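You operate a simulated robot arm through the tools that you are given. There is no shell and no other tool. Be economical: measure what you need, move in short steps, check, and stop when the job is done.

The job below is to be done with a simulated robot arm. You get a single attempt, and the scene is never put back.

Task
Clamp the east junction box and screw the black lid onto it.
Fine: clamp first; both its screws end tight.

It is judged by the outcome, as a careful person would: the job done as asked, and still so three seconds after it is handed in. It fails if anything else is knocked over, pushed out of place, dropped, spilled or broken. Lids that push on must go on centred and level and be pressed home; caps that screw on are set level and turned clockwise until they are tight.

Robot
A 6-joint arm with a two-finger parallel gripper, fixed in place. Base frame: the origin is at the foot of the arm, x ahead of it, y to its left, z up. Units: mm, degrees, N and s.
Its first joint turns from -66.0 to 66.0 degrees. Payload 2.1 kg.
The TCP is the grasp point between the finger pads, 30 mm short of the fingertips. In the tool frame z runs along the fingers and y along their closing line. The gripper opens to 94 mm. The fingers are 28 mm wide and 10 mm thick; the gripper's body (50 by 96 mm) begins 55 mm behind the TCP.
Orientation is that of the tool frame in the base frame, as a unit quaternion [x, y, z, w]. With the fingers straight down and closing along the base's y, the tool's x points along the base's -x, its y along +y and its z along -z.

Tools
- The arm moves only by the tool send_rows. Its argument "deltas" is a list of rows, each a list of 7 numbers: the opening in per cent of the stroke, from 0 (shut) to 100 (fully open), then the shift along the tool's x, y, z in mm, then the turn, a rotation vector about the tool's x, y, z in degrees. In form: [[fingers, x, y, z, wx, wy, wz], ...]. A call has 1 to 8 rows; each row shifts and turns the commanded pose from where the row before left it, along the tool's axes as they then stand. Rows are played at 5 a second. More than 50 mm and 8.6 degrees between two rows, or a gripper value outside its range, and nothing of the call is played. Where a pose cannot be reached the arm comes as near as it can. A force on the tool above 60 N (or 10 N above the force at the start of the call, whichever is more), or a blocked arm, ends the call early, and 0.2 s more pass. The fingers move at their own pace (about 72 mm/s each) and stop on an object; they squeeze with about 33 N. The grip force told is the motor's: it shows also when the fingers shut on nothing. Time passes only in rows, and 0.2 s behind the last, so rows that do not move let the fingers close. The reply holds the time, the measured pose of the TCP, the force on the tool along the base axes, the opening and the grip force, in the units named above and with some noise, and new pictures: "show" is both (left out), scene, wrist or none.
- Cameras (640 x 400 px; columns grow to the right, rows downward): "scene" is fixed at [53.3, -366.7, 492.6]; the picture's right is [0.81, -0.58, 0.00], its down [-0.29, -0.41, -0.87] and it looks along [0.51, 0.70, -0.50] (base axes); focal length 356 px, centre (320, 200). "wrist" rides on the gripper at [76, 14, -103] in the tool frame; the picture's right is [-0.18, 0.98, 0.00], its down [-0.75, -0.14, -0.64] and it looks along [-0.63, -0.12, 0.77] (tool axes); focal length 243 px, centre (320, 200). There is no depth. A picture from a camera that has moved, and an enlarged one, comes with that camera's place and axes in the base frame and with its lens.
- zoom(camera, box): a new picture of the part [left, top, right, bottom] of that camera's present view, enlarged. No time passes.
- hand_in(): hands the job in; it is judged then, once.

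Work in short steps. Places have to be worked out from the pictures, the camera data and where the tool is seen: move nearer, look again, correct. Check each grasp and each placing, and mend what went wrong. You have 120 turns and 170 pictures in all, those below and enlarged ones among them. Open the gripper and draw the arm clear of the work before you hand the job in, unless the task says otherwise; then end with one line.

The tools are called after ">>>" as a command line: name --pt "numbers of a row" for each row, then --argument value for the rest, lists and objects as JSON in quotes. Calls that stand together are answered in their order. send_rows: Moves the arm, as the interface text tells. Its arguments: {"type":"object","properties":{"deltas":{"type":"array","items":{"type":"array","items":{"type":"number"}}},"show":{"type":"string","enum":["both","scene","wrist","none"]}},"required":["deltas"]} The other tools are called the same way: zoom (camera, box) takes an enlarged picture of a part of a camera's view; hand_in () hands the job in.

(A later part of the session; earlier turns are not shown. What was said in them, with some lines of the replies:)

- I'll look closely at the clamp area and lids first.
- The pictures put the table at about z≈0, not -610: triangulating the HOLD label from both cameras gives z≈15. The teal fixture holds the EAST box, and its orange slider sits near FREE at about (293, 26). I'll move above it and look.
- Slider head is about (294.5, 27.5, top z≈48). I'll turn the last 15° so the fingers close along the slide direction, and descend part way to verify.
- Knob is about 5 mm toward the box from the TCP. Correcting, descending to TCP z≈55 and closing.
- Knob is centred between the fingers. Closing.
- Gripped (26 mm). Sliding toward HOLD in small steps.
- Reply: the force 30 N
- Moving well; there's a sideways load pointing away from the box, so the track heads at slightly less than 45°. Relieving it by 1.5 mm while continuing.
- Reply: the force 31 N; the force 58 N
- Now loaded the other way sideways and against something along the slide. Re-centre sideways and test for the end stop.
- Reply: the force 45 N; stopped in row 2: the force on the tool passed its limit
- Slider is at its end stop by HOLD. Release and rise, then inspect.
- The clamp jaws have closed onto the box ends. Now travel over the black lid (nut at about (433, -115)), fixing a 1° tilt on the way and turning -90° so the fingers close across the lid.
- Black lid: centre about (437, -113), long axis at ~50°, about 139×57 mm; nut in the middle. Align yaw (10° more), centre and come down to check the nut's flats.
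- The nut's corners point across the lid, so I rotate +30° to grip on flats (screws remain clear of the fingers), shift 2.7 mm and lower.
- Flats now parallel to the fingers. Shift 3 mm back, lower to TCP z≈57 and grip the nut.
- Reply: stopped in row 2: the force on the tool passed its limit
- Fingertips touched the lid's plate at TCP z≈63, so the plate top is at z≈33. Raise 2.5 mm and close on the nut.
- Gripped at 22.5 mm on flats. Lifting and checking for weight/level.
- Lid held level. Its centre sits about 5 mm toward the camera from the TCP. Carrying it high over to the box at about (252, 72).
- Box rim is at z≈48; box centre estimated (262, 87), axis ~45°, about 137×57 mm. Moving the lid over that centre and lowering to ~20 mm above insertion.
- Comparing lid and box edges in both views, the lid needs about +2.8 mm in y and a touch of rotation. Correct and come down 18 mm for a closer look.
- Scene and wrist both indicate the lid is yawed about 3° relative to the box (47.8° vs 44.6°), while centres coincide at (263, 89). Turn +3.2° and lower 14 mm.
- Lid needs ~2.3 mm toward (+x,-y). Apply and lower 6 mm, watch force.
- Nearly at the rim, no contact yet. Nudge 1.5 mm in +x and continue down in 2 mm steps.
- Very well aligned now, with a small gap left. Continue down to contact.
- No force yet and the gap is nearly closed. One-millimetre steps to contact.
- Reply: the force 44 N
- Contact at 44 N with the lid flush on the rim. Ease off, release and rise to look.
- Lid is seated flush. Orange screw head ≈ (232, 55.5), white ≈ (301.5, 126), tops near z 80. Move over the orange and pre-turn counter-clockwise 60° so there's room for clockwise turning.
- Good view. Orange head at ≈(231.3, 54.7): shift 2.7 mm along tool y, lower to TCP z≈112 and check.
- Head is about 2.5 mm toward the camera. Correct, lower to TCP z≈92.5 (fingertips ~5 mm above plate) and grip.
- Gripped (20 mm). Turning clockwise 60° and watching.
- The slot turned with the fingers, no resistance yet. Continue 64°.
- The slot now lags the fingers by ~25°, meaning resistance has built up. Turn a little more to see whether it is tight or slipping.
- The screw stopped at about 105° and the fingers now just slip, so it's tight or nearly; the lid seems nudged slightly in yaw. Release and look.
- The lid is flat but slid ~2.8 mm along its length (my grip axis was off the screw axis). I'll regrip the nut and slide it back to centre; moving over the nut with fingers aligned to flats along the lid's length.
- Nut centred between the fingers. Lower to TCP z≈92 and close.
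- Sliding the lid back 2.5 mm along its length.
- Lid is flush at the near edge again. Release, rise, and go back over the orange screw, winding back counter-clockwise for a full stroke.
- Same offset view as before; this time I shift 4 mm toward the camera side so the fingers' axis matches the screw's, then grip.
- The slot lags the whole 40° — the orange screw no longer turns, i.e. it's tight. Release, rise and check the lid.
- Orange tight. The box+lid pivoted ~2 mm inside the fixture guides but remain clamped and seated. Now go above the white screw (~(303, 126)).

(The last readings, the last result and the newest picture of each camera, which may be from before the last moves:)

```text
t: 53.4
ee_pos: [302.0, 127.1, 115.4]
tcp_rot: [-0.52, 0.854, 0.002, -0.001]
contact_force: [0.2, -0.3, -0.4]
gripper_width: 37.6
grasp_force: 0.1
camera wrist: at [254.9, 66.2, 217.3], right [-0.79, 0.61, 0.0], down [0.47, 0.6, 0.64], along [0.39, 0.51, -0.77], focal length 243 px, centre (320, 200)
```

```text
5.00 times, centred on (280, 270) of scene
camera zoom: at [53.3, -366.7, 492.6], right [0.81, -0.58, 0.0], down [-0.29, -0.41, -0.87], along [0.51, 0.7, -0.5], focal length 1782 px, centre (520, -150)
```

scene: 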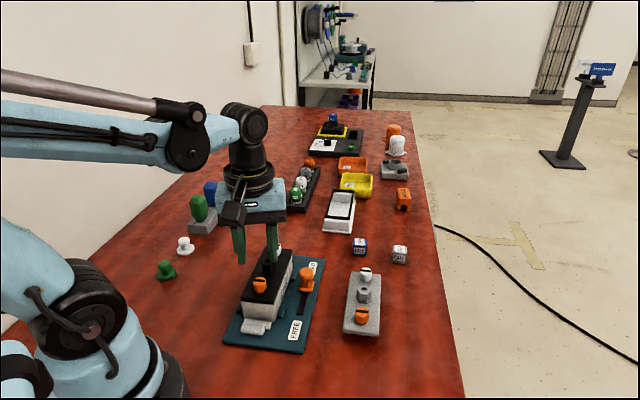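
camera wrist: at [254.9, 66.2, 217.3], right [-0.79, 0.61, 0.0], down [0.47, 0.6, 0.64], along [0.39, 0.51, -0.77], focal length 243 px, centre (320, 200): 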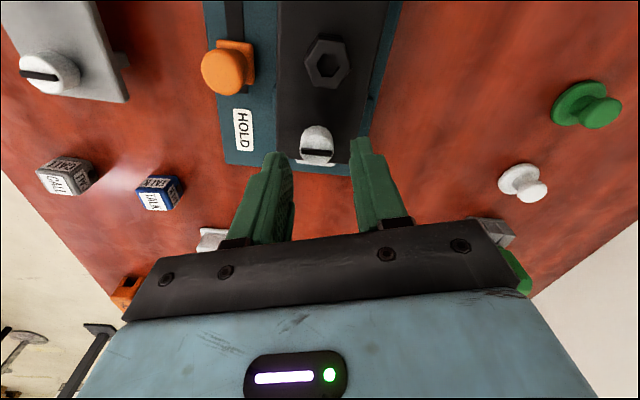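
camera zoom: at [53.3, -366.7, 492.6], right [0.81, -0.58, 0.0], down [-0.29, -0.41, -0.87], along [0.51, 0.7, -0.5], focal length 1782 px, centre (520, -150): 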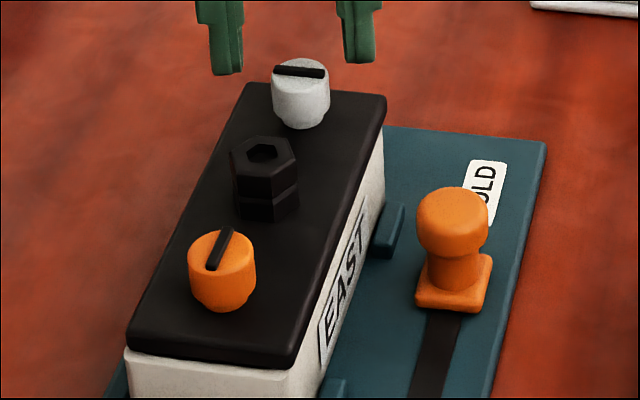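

White head ≈(301, 123.5, top z≈82). Shift 3.3 mm toward the camera side, lower to TCP z≈93 and grip.

>>> send_rows --pt "40 3.3 -0.5 11 0 0 0" --pt "40 0 0 11 0 0 0" --pt "40 0 0 0 0 0 0" --pt "0 0 0 0 0 0 0" --pt "0 0 0 0 0 0 0" --pt "0 0 0 0 0 0 0" --show "none"

>>> zoom --camera "wrist" --box '[220, 60, 420, 210]'

>>> zoom --camera "scene" --box '[230, 230, 330, 310]'

```text
t: 54.8
ee_pos: [301.3, 122.3, 92.8]
tcp_rot: [-0.52, 0.854, 0.002, -0.001]
contact_force: [-0.8, -0.3, 0.7]
gripper_width: 20.4
grasp_force: 33.1
```

```text
2.67 times, centred on (320, 135) of wrist
camera zoom: at [254.2, 61.7, 195.1], right [-0.79, 0.62, 0.0], down [0.47, 0.6, 0.64], along [0.39, 0.51, -0.77], focal length 647 px, centre (320, 373)
```

zoom: 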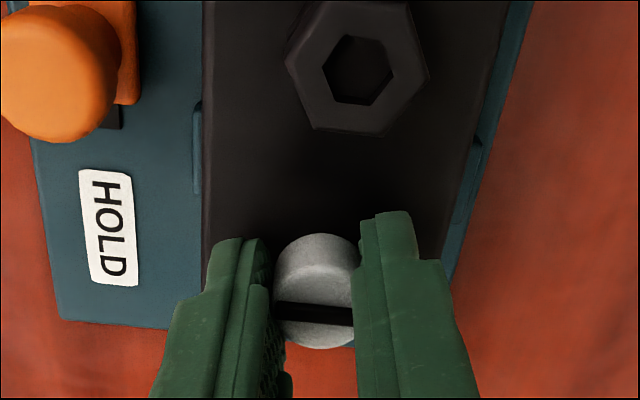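

```text
5.00 times, centred on (280, 270) of scene
camera zoom: at [53.3, -366.7, 492.6], right [0.81, -0.58, 0.0], down [-0.29, -0.41, -0.87], along [0.51, 0.7, -0.5], focal length 1782 px, centre (520, -150)
```

zoom: 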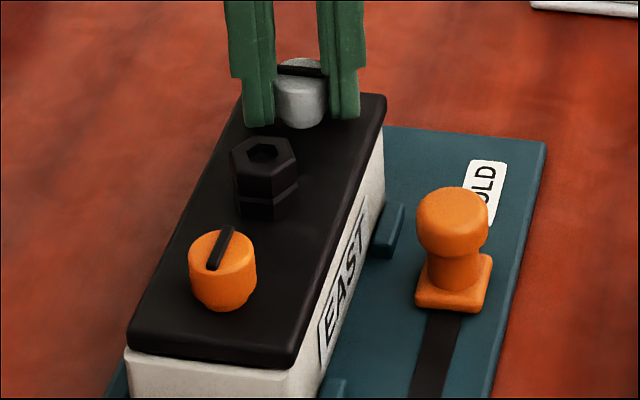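

Gripped; slot centre near row 311 as wanted. Turn clockwise 64°, then look.

>>> send_rows --pt "0 0 0 0 0 0 8" --pt "0 0 0 0 0 0 8" --pt "0 0 0 0 0 0 8" --pt "0 0 0 0 0 0 8" --pt "0 0 0 0 0 0 8" --pt "0 0 0 0 0 0 8" --pt "0 0 0 0 0 0 8" --pt "0 0 0 0 0 0 8" --show "none"

>>> zoom --camera "wrist" --box '[220, 60, 420, 210]'

>>> send_rows --pt "0 0 0 0 0 0 8" --pt "0 0 0 0 0 0 8" --pt "0 0 0 0 0 0 8" --pt "0 0 0 0 0 0 8" --show "none"

>>> zoom --camera "wrist" --box '[220, 60, 420, 210]'

```text
t: 56.6
ee_pos: [301.8, 122.2, 92.5]
tcp_rot: [0.014, 1.0, 0.0, -0.003]
contact_force: [-17.6, 5.8, 18.9]
gripper_width: 20.3
grasp_force: 32.9
```

```text
2.67 times, centred on (320, 135) of wrist
camera zoom: at [227.1, 138.8, 193.7], right [0.21, 0.98, 0.0], down [0.75, -0.16, 0.64], along [0.62, -0.13, -0.77], focal length 647 px, centre (320, 373)
```

zoom: 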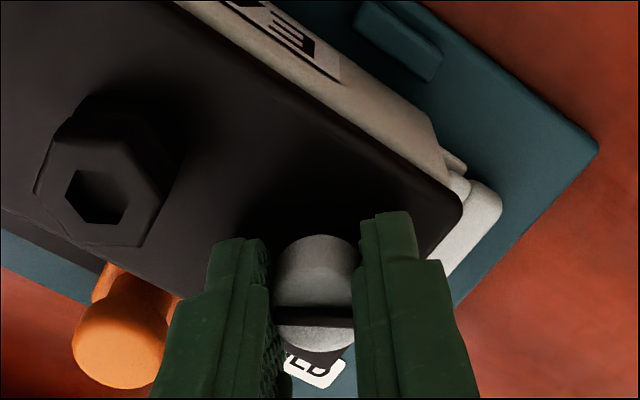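

```text
t: 57.6
ee_pos: [301.8, 123.0, 91.3]
tcp_rot: [0.287, 0.958, 0.002, -0.001]
contact_force: [-10.7, 6.7, 22.6]
gripper_width: 20.2
grasp_force: 32.9
```

```text
2.67 times, centred on (320, 135) of wrist
camera zoom: at [247.3, 176.3, 192.8], right [0.7, 0.72, 0.0], down [0.55, -0.54, 0.64], along [0.46, -0.45, -0.77], focal length 647 px, centre (320, 373)
```

zoom: 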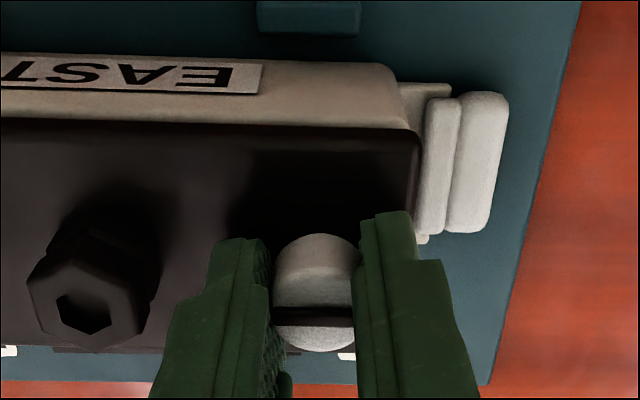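

No slip after 96°. Keep turning until the slot lags.

>>> send_rows --pt "0 0 0 0 0 0 8" --pt "0 0 0 0 0 0 8" --pt "0 0 0 0 0 0 8" --pt "0 0 0 0 0 0 8" --show "none"

>>> zoom --camera "wrist" --box '[220, 60, 420, 210]'

```text
t: 58.6
ee_pos: [302.2, 121.7, 91.1]
tcp_rot: [0.542, 0.84, 0.0, -0.001]
contact_force: [-2.0, -2.3, -0.3]
gripper_width: 20.3
grasp_force: 32.8
```

```text
2.67 times, centred on (320, 135) of wrist
camera zoom: at [284.1, 196.9, 193.3], right [0.97, 0.24, 0.0], down [0.18, -0.74, 0.64], along [0.15, -0.62, -0.77], focal length 647 px, centre (320, 373)
```

zoom: 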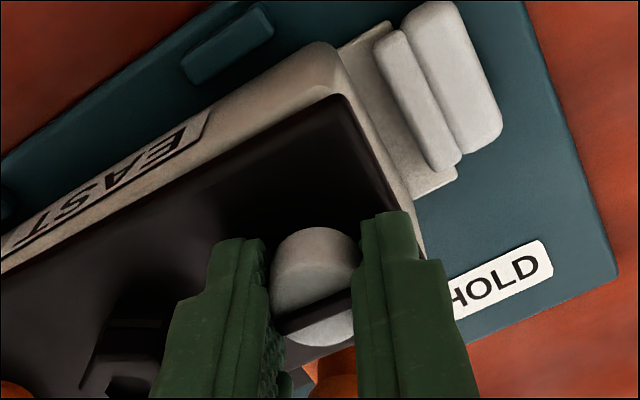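

Slot now lags ~20°: it stopped around 105–110°, same as the orange one. A bit more to make sure it is tight, then release and inspect.

>>> send_rows --pt "0 0 0 0 0 0 7" --pt "0 0 0 0 0 0 7" --pt "0 0 0 0 0 0 0" --show "none"

>>> zoom --camera "wrist" --box '[220, 60, 420, 210]'

>>> send_rows --pt "40 0 0 0 0 0 0" --pt "40 0 0 0 0 0 0" --pt "40 0 0 -40 0 0 0" --pt "40 0 0 -40 0 0 0" --pt "40 0 0 -40 0 0 0"

>>> zoom --camera "scene" --box '[230, 240, 330, 320]'

>>> zoom --camera "wrist" --box '[180, 0, 440, 180]'

```text
t: 59.4
ee_pos: [301.9, 122.4, 90.9]
tcp_rot: [0.639, 0.769, 0.0, -0.001]
contact_force: [-1.7, -1.0, -0.7]
gripper_width: 20.6
grasp_force: 33.1
```

```text
2.67 times, centred on (320, 135) of wrist
camera zoom: at [302.5, 199.8, 193.1], right [1.0, 0.0, 0.0], down [0.0, -0.77, 0.64], along [0.0, -0.64, -0.77], focal length 647 px, centre (320, 373)
```

zoom: 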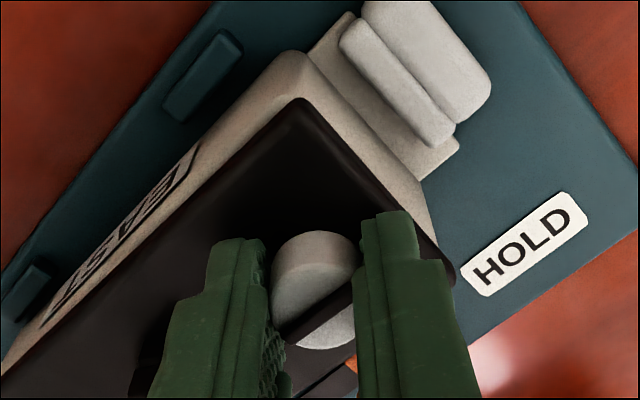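

```text
t: 60.6
ee_pos: [303.0, 120.5, 210.8]
tcp_rot: [0.639, 0.769, 0.0, -0.002]
contact_force: [0.4, -0.4, 0.6]
gripper_width: 37.6
grasp_force: 0.0
camera wrist: at [302.9, 198.6, 311.5], right [1.0, 0.0, 0.0], down [0.0, -0.77, 0.64], along [0.0, -0.64, -0.77], focal length 243 px, centre (320, 200)
```

scene: 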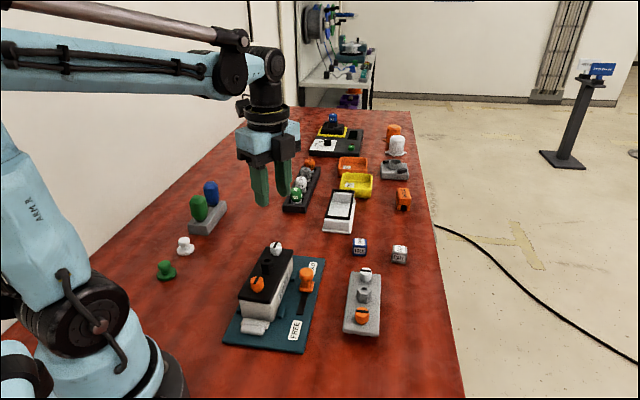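
wrist: 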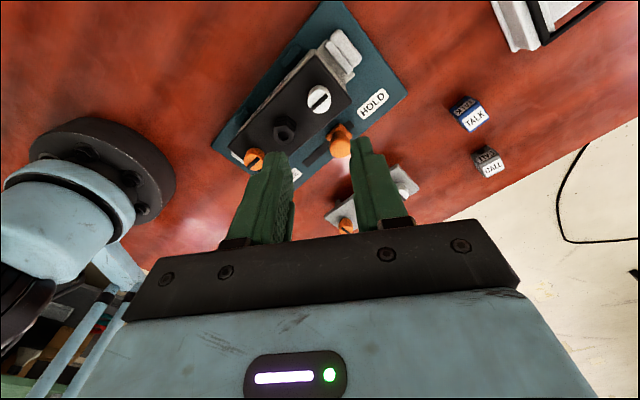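

```text
5.00 times, centred on (280, 280) of scene
camera zoom: at [53.3, -366.7, 492.6], right [0.81, -0.58, 0.0], down [-0.29, -0.41, -0.87], along [0.51, 0.7, -0.5], focal length 1782 px, centre (520, -200)
```

zoom: 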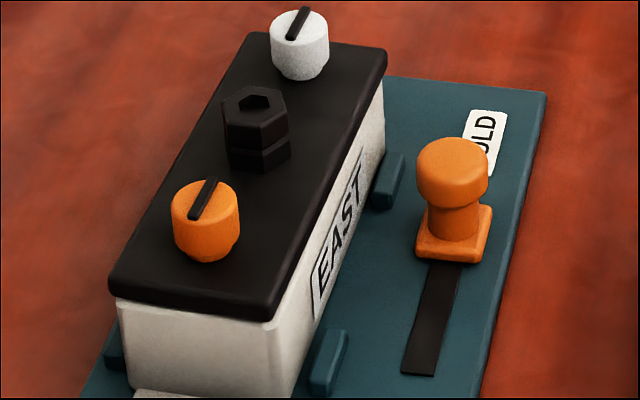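

```text
2.22 times, centred on (310, 90) of wrist
camera zoom: at [302.9, 198.6, 311.5], right [1.0, 0.0, 0.0], down [0.0, -0.77, 0.64], along [0.0, -0.64, -0.77], focal length 539 px, centre (342, 444)
```

zoom: 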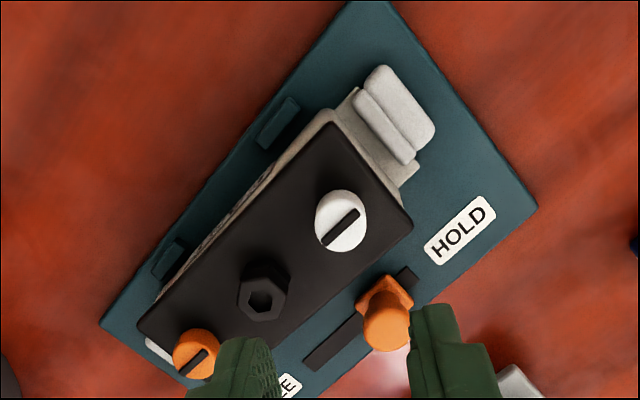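

Both screws have stopped turning, but the lid looks skewed ~2° on the box. Zooming on both ends to measure.

>>> zoom --camera "scene" --box '[248, 285, 298, 325]'

>>> zoom --camera "scene" --box '[275, 235, 325, 275]'

>>> zoom --camera "wrist" --box '[230, 20, 360, 100]'

```text
10.00 times, centred on (273, 305) of scene
camera zoom: at [53.3, -366.7, 492.6], right [0.81, -0.58, 0.0], down [-0.29, -0.41, -0.87], along [0.51, 0.7, -0.5], focal length 3563 px, centre (790, -850)
```

zoom: 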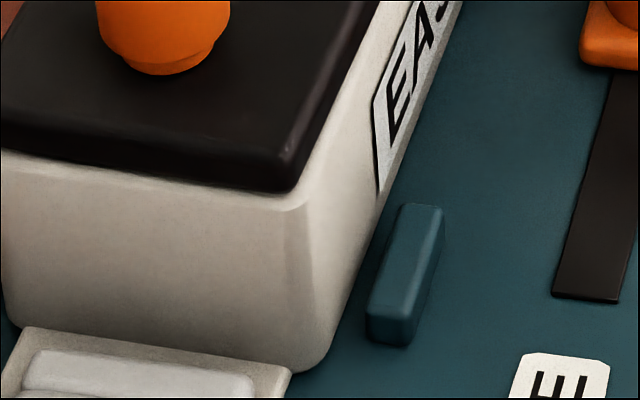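

```text
10.00 times, centred on (300, 255) of scene
camera zoom: at [53.3, -366.7, 492.6], right [0.81, -0.58, 0.0], down [-0.29, -0.41, -0.87], along [0.51, 0.7, -0.5], focal length 3563 px, centre (520, -350)
```

zoom: 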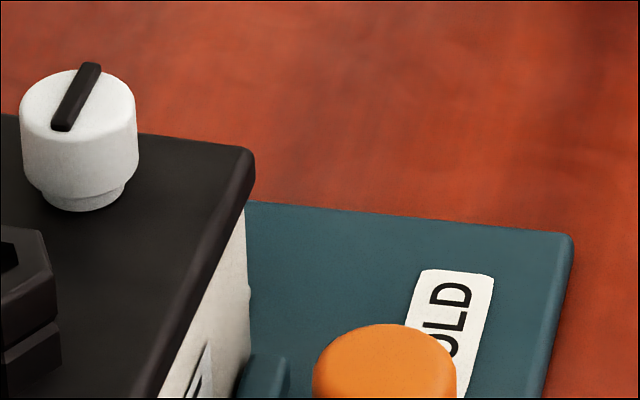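

```text
4.92 times, centred on (295, 60) of wrist
camera zoom: at [302.9, 198.6, 311.5], right [1.0, 0.0, 0.0], down [0.0, -0.77, 0.64], along [0.0, -0.64, -0.77], focal length 1194 px, centre (443, 889)
```

zoom: 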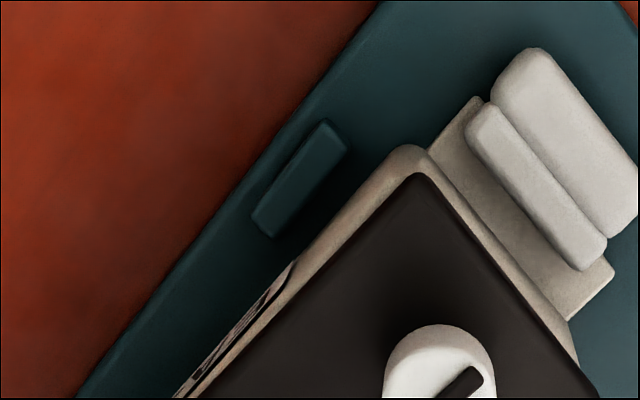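

Lid is skewed about 2° clockwise relative to the box. I'll regrip the nut (flats, fingers along the length) to test whether it is held and to square it.

>>> send_rows --pt "40 -11 -21.5 0 0 0 0" --pt "40 -11 -21.5 0 0 0 0" --pt "40 0 0 0 0 0 -7" --pt "40 0 0 0 0 0 -7" --pt "40 0 0 0 0 0 -7" --pt "40 0 0 0 0 0 -6" --pt "40 0 0 50 0 0 0" --pt "40 0 0 38 0 0 0" --show "none"

>>> zoom --camera "wrist" --box '[200, 40, 440, 220]'

```text
t: 62.4
ee_pos: [266.6, 92.8, 125.9]
tcp_rot: [0.442, 0.897, 0.0, -0.001]
contact_force: [0.5, 0.2, -0.4]
gripper_width: 37.5
grasp_force: 0.1
```

```text
2.22 times, centred on (320, 130) of wrist
camera zoom: at [232.1, 161.6, 227.8], right [0.89, 0.45, 0.0], down [0.35, -0.68, 0.64], along [0.29, -0.57, -0.77], focal length 539 px, centre (320, 356)
```

zoom: 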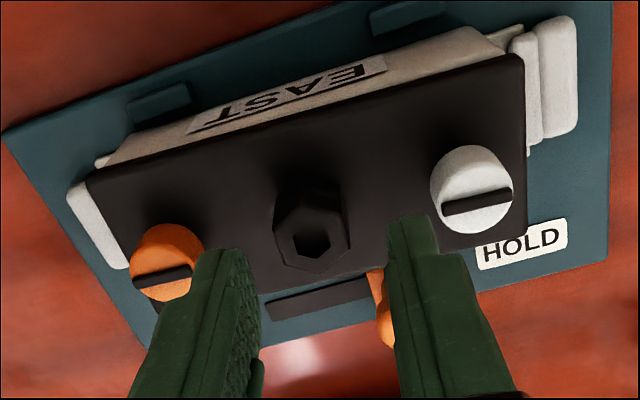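

Comparing slopes: lid and EAST label keep the same relation as before, so lid and box are now locked together; the box just pivoted ~1.4° in the fixture. I'll grip the nut and turn the assembly back ~1.5°.

>>> send_rows --pt "40 0 0 16 0 0 0" --pt "40 0 0 17 0 0 0" --pt "40 0 0 0 0 0 0" --pt "0 0 0 0 0 0 0" --pt "0 0 0 0 0 0 0" --pt "0 0 0 0 0 0 0" --show "none"

>>> zoom --camera "scene" --box '[230, 250, 330, 330]'

>>> send_rows --pt "0 0 0 0 0 0 -1" --pt "0 0 0 0 0 0 -1" --pt "0 0 0 0 0 0 0" --show "none"

>>> zoom --camera "scene" --box '[230, 250, 330, 330]'

```text
t: 63.8
ee_pos: [264.0, 92.1, 92.5]
tcp_rot: [0.443, 0.896, -0.002, -0.001]
contact_force: [-11.9, -16.1, 6.7]
gripper_width: 23.4
grasp_force: 32.9
```

```text
5.00 times, centred on (280, 290) of scene
camera zoom: at [53.2, -366.7, 492.6], right [0.81, -0.58, 0.0], down [-0.29, -0.41, -0.87], along [0.51, 0.7, -0.5], focal length 1782 px, centre (520, -250)
```

zoom: 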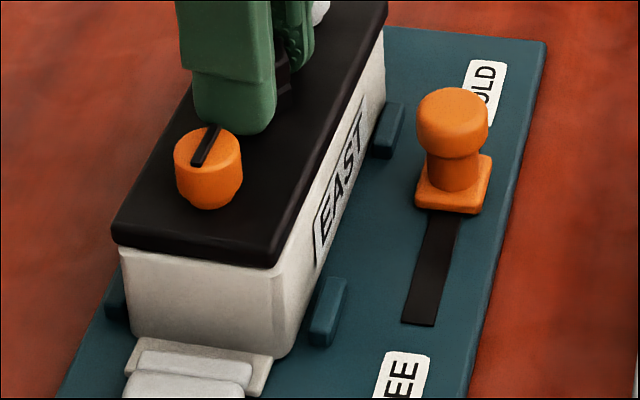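

```text
t: 64.6
ee_pos: [265.0, 92.4, 91.2]
tcp_rot: [0.426, 0.905, -0.003, -0.002]
contact_force: [-12.4, -19.2, 30.6]
gripper_width: 23.4
grasp_force: 32.6
```

```text
5.00 times, centred on (280, 290) of scene
camera zoom: at [53.2, -366.7, 492.6], right [0.81, -0.58, 0.0], down [-0.29, -0.41, -0.87], along [0.51, 0.7, -0.5], focal length 1782 px, centre (520, -250)
```

zoom: 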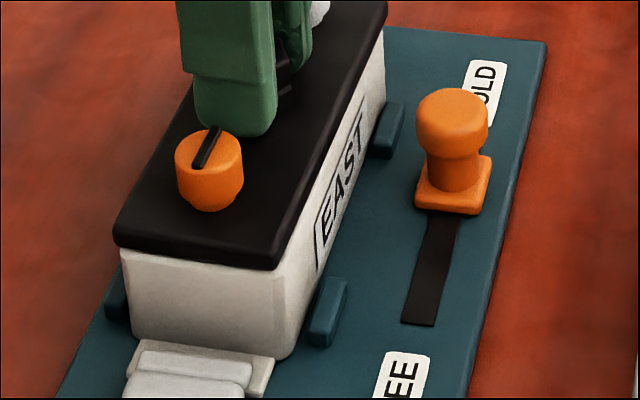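

The lid now resists ~20 N without sliding, so it's firmly fixed, and the box is back at its original place. Release and retreat.

>>> send_rows --pt "45 0 0 0 0 0 0" --pt "45 0 0 0 0 0 0" --pt "45 0 0 -40 0 0 0" --pt "45 0 0 -45 0 0 0" --pt "45 0 0 -45 0 0 0" --pt "45 0 0 -45 0 0 0" --pt "100 0 0 -30 0 0 0" --pt "100 0 0 0 0 0 0"

>>> zoom --camera "scene" --box '[230, 240, 330, 320]'

>>> zoom --camera "wrist" --box '[180, 0, 440, 180]'

```text
t: 66.4
ee_pos: [262.4, 91.1, 294.3]
tcp_rot: [0.426, 0.905, 0.0, -0.002]
contact_force: [-0.4, -0.1, 1.3]
gripper_width: 93.8
grasp_force: 0.0
camera wrist: at [226.0, 158.5, 396.4], right [0.87, 0.48, 0.0], down [0.37, -0.67, 0.64], along [0.31, -0.56, -0.77], focal length 243 px, centre (320, 200)
```

scene: 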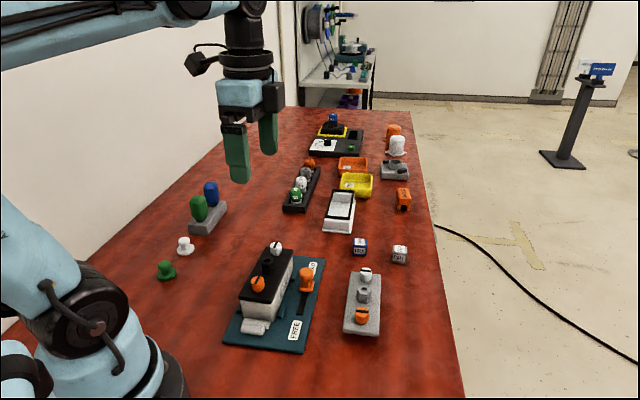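
wrist: 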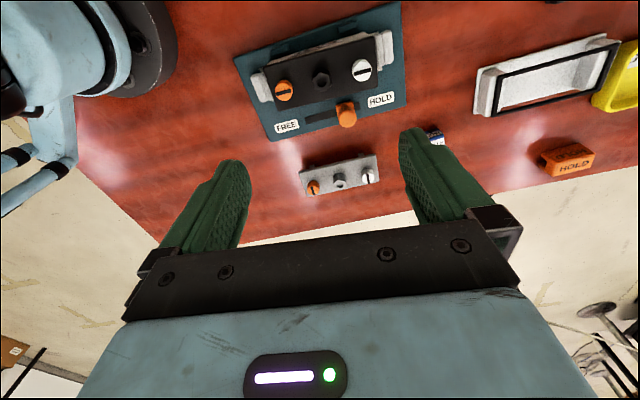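

```text
5.00 times, centred on (280, 280) of scene
camera zoom: at [53.3, -366.7, 492.6], right [0.81, -0.58, 0.0], down [-0.29, -0.41, -0.87], along [0.51, 0.7, -0.5], focal length 1782 px, centre (520, -200)
```

zoom: 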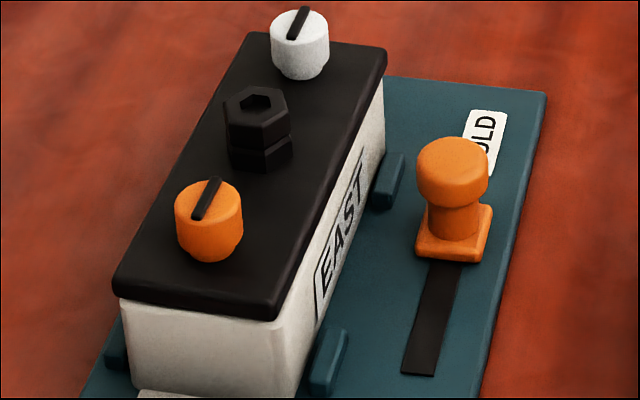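

```text
2.22 times, centred on (310, 90) of wrist
camera zoom: at [226.0, 158.5, 396.4], right [0.87, 0.48, 0.0], down [0.37, -0.67, 0.64], along [0.31, -0.56, -0.77], focal length 539 px, centre (342, 444)
```

zoom: 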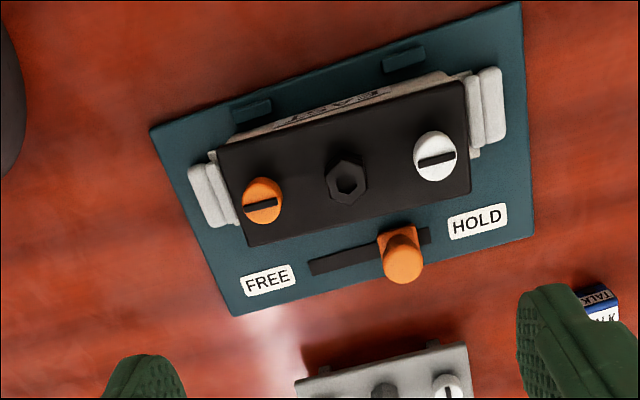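

Both slots turned the same amount (still parallel) against their stops, the lid is seated, the slider is at HOLD, and nothing else has moved. Handing in.

>>> hand_in

```text
The job is handed in.
```

I clamped the east box (slider at HOLD), seated the black lid on it, and turned both screws clockwise until they would turn no further. The lid held firm against about 20 N of side load but sits roughly 1–2 mm and 1–2° off square on the box.
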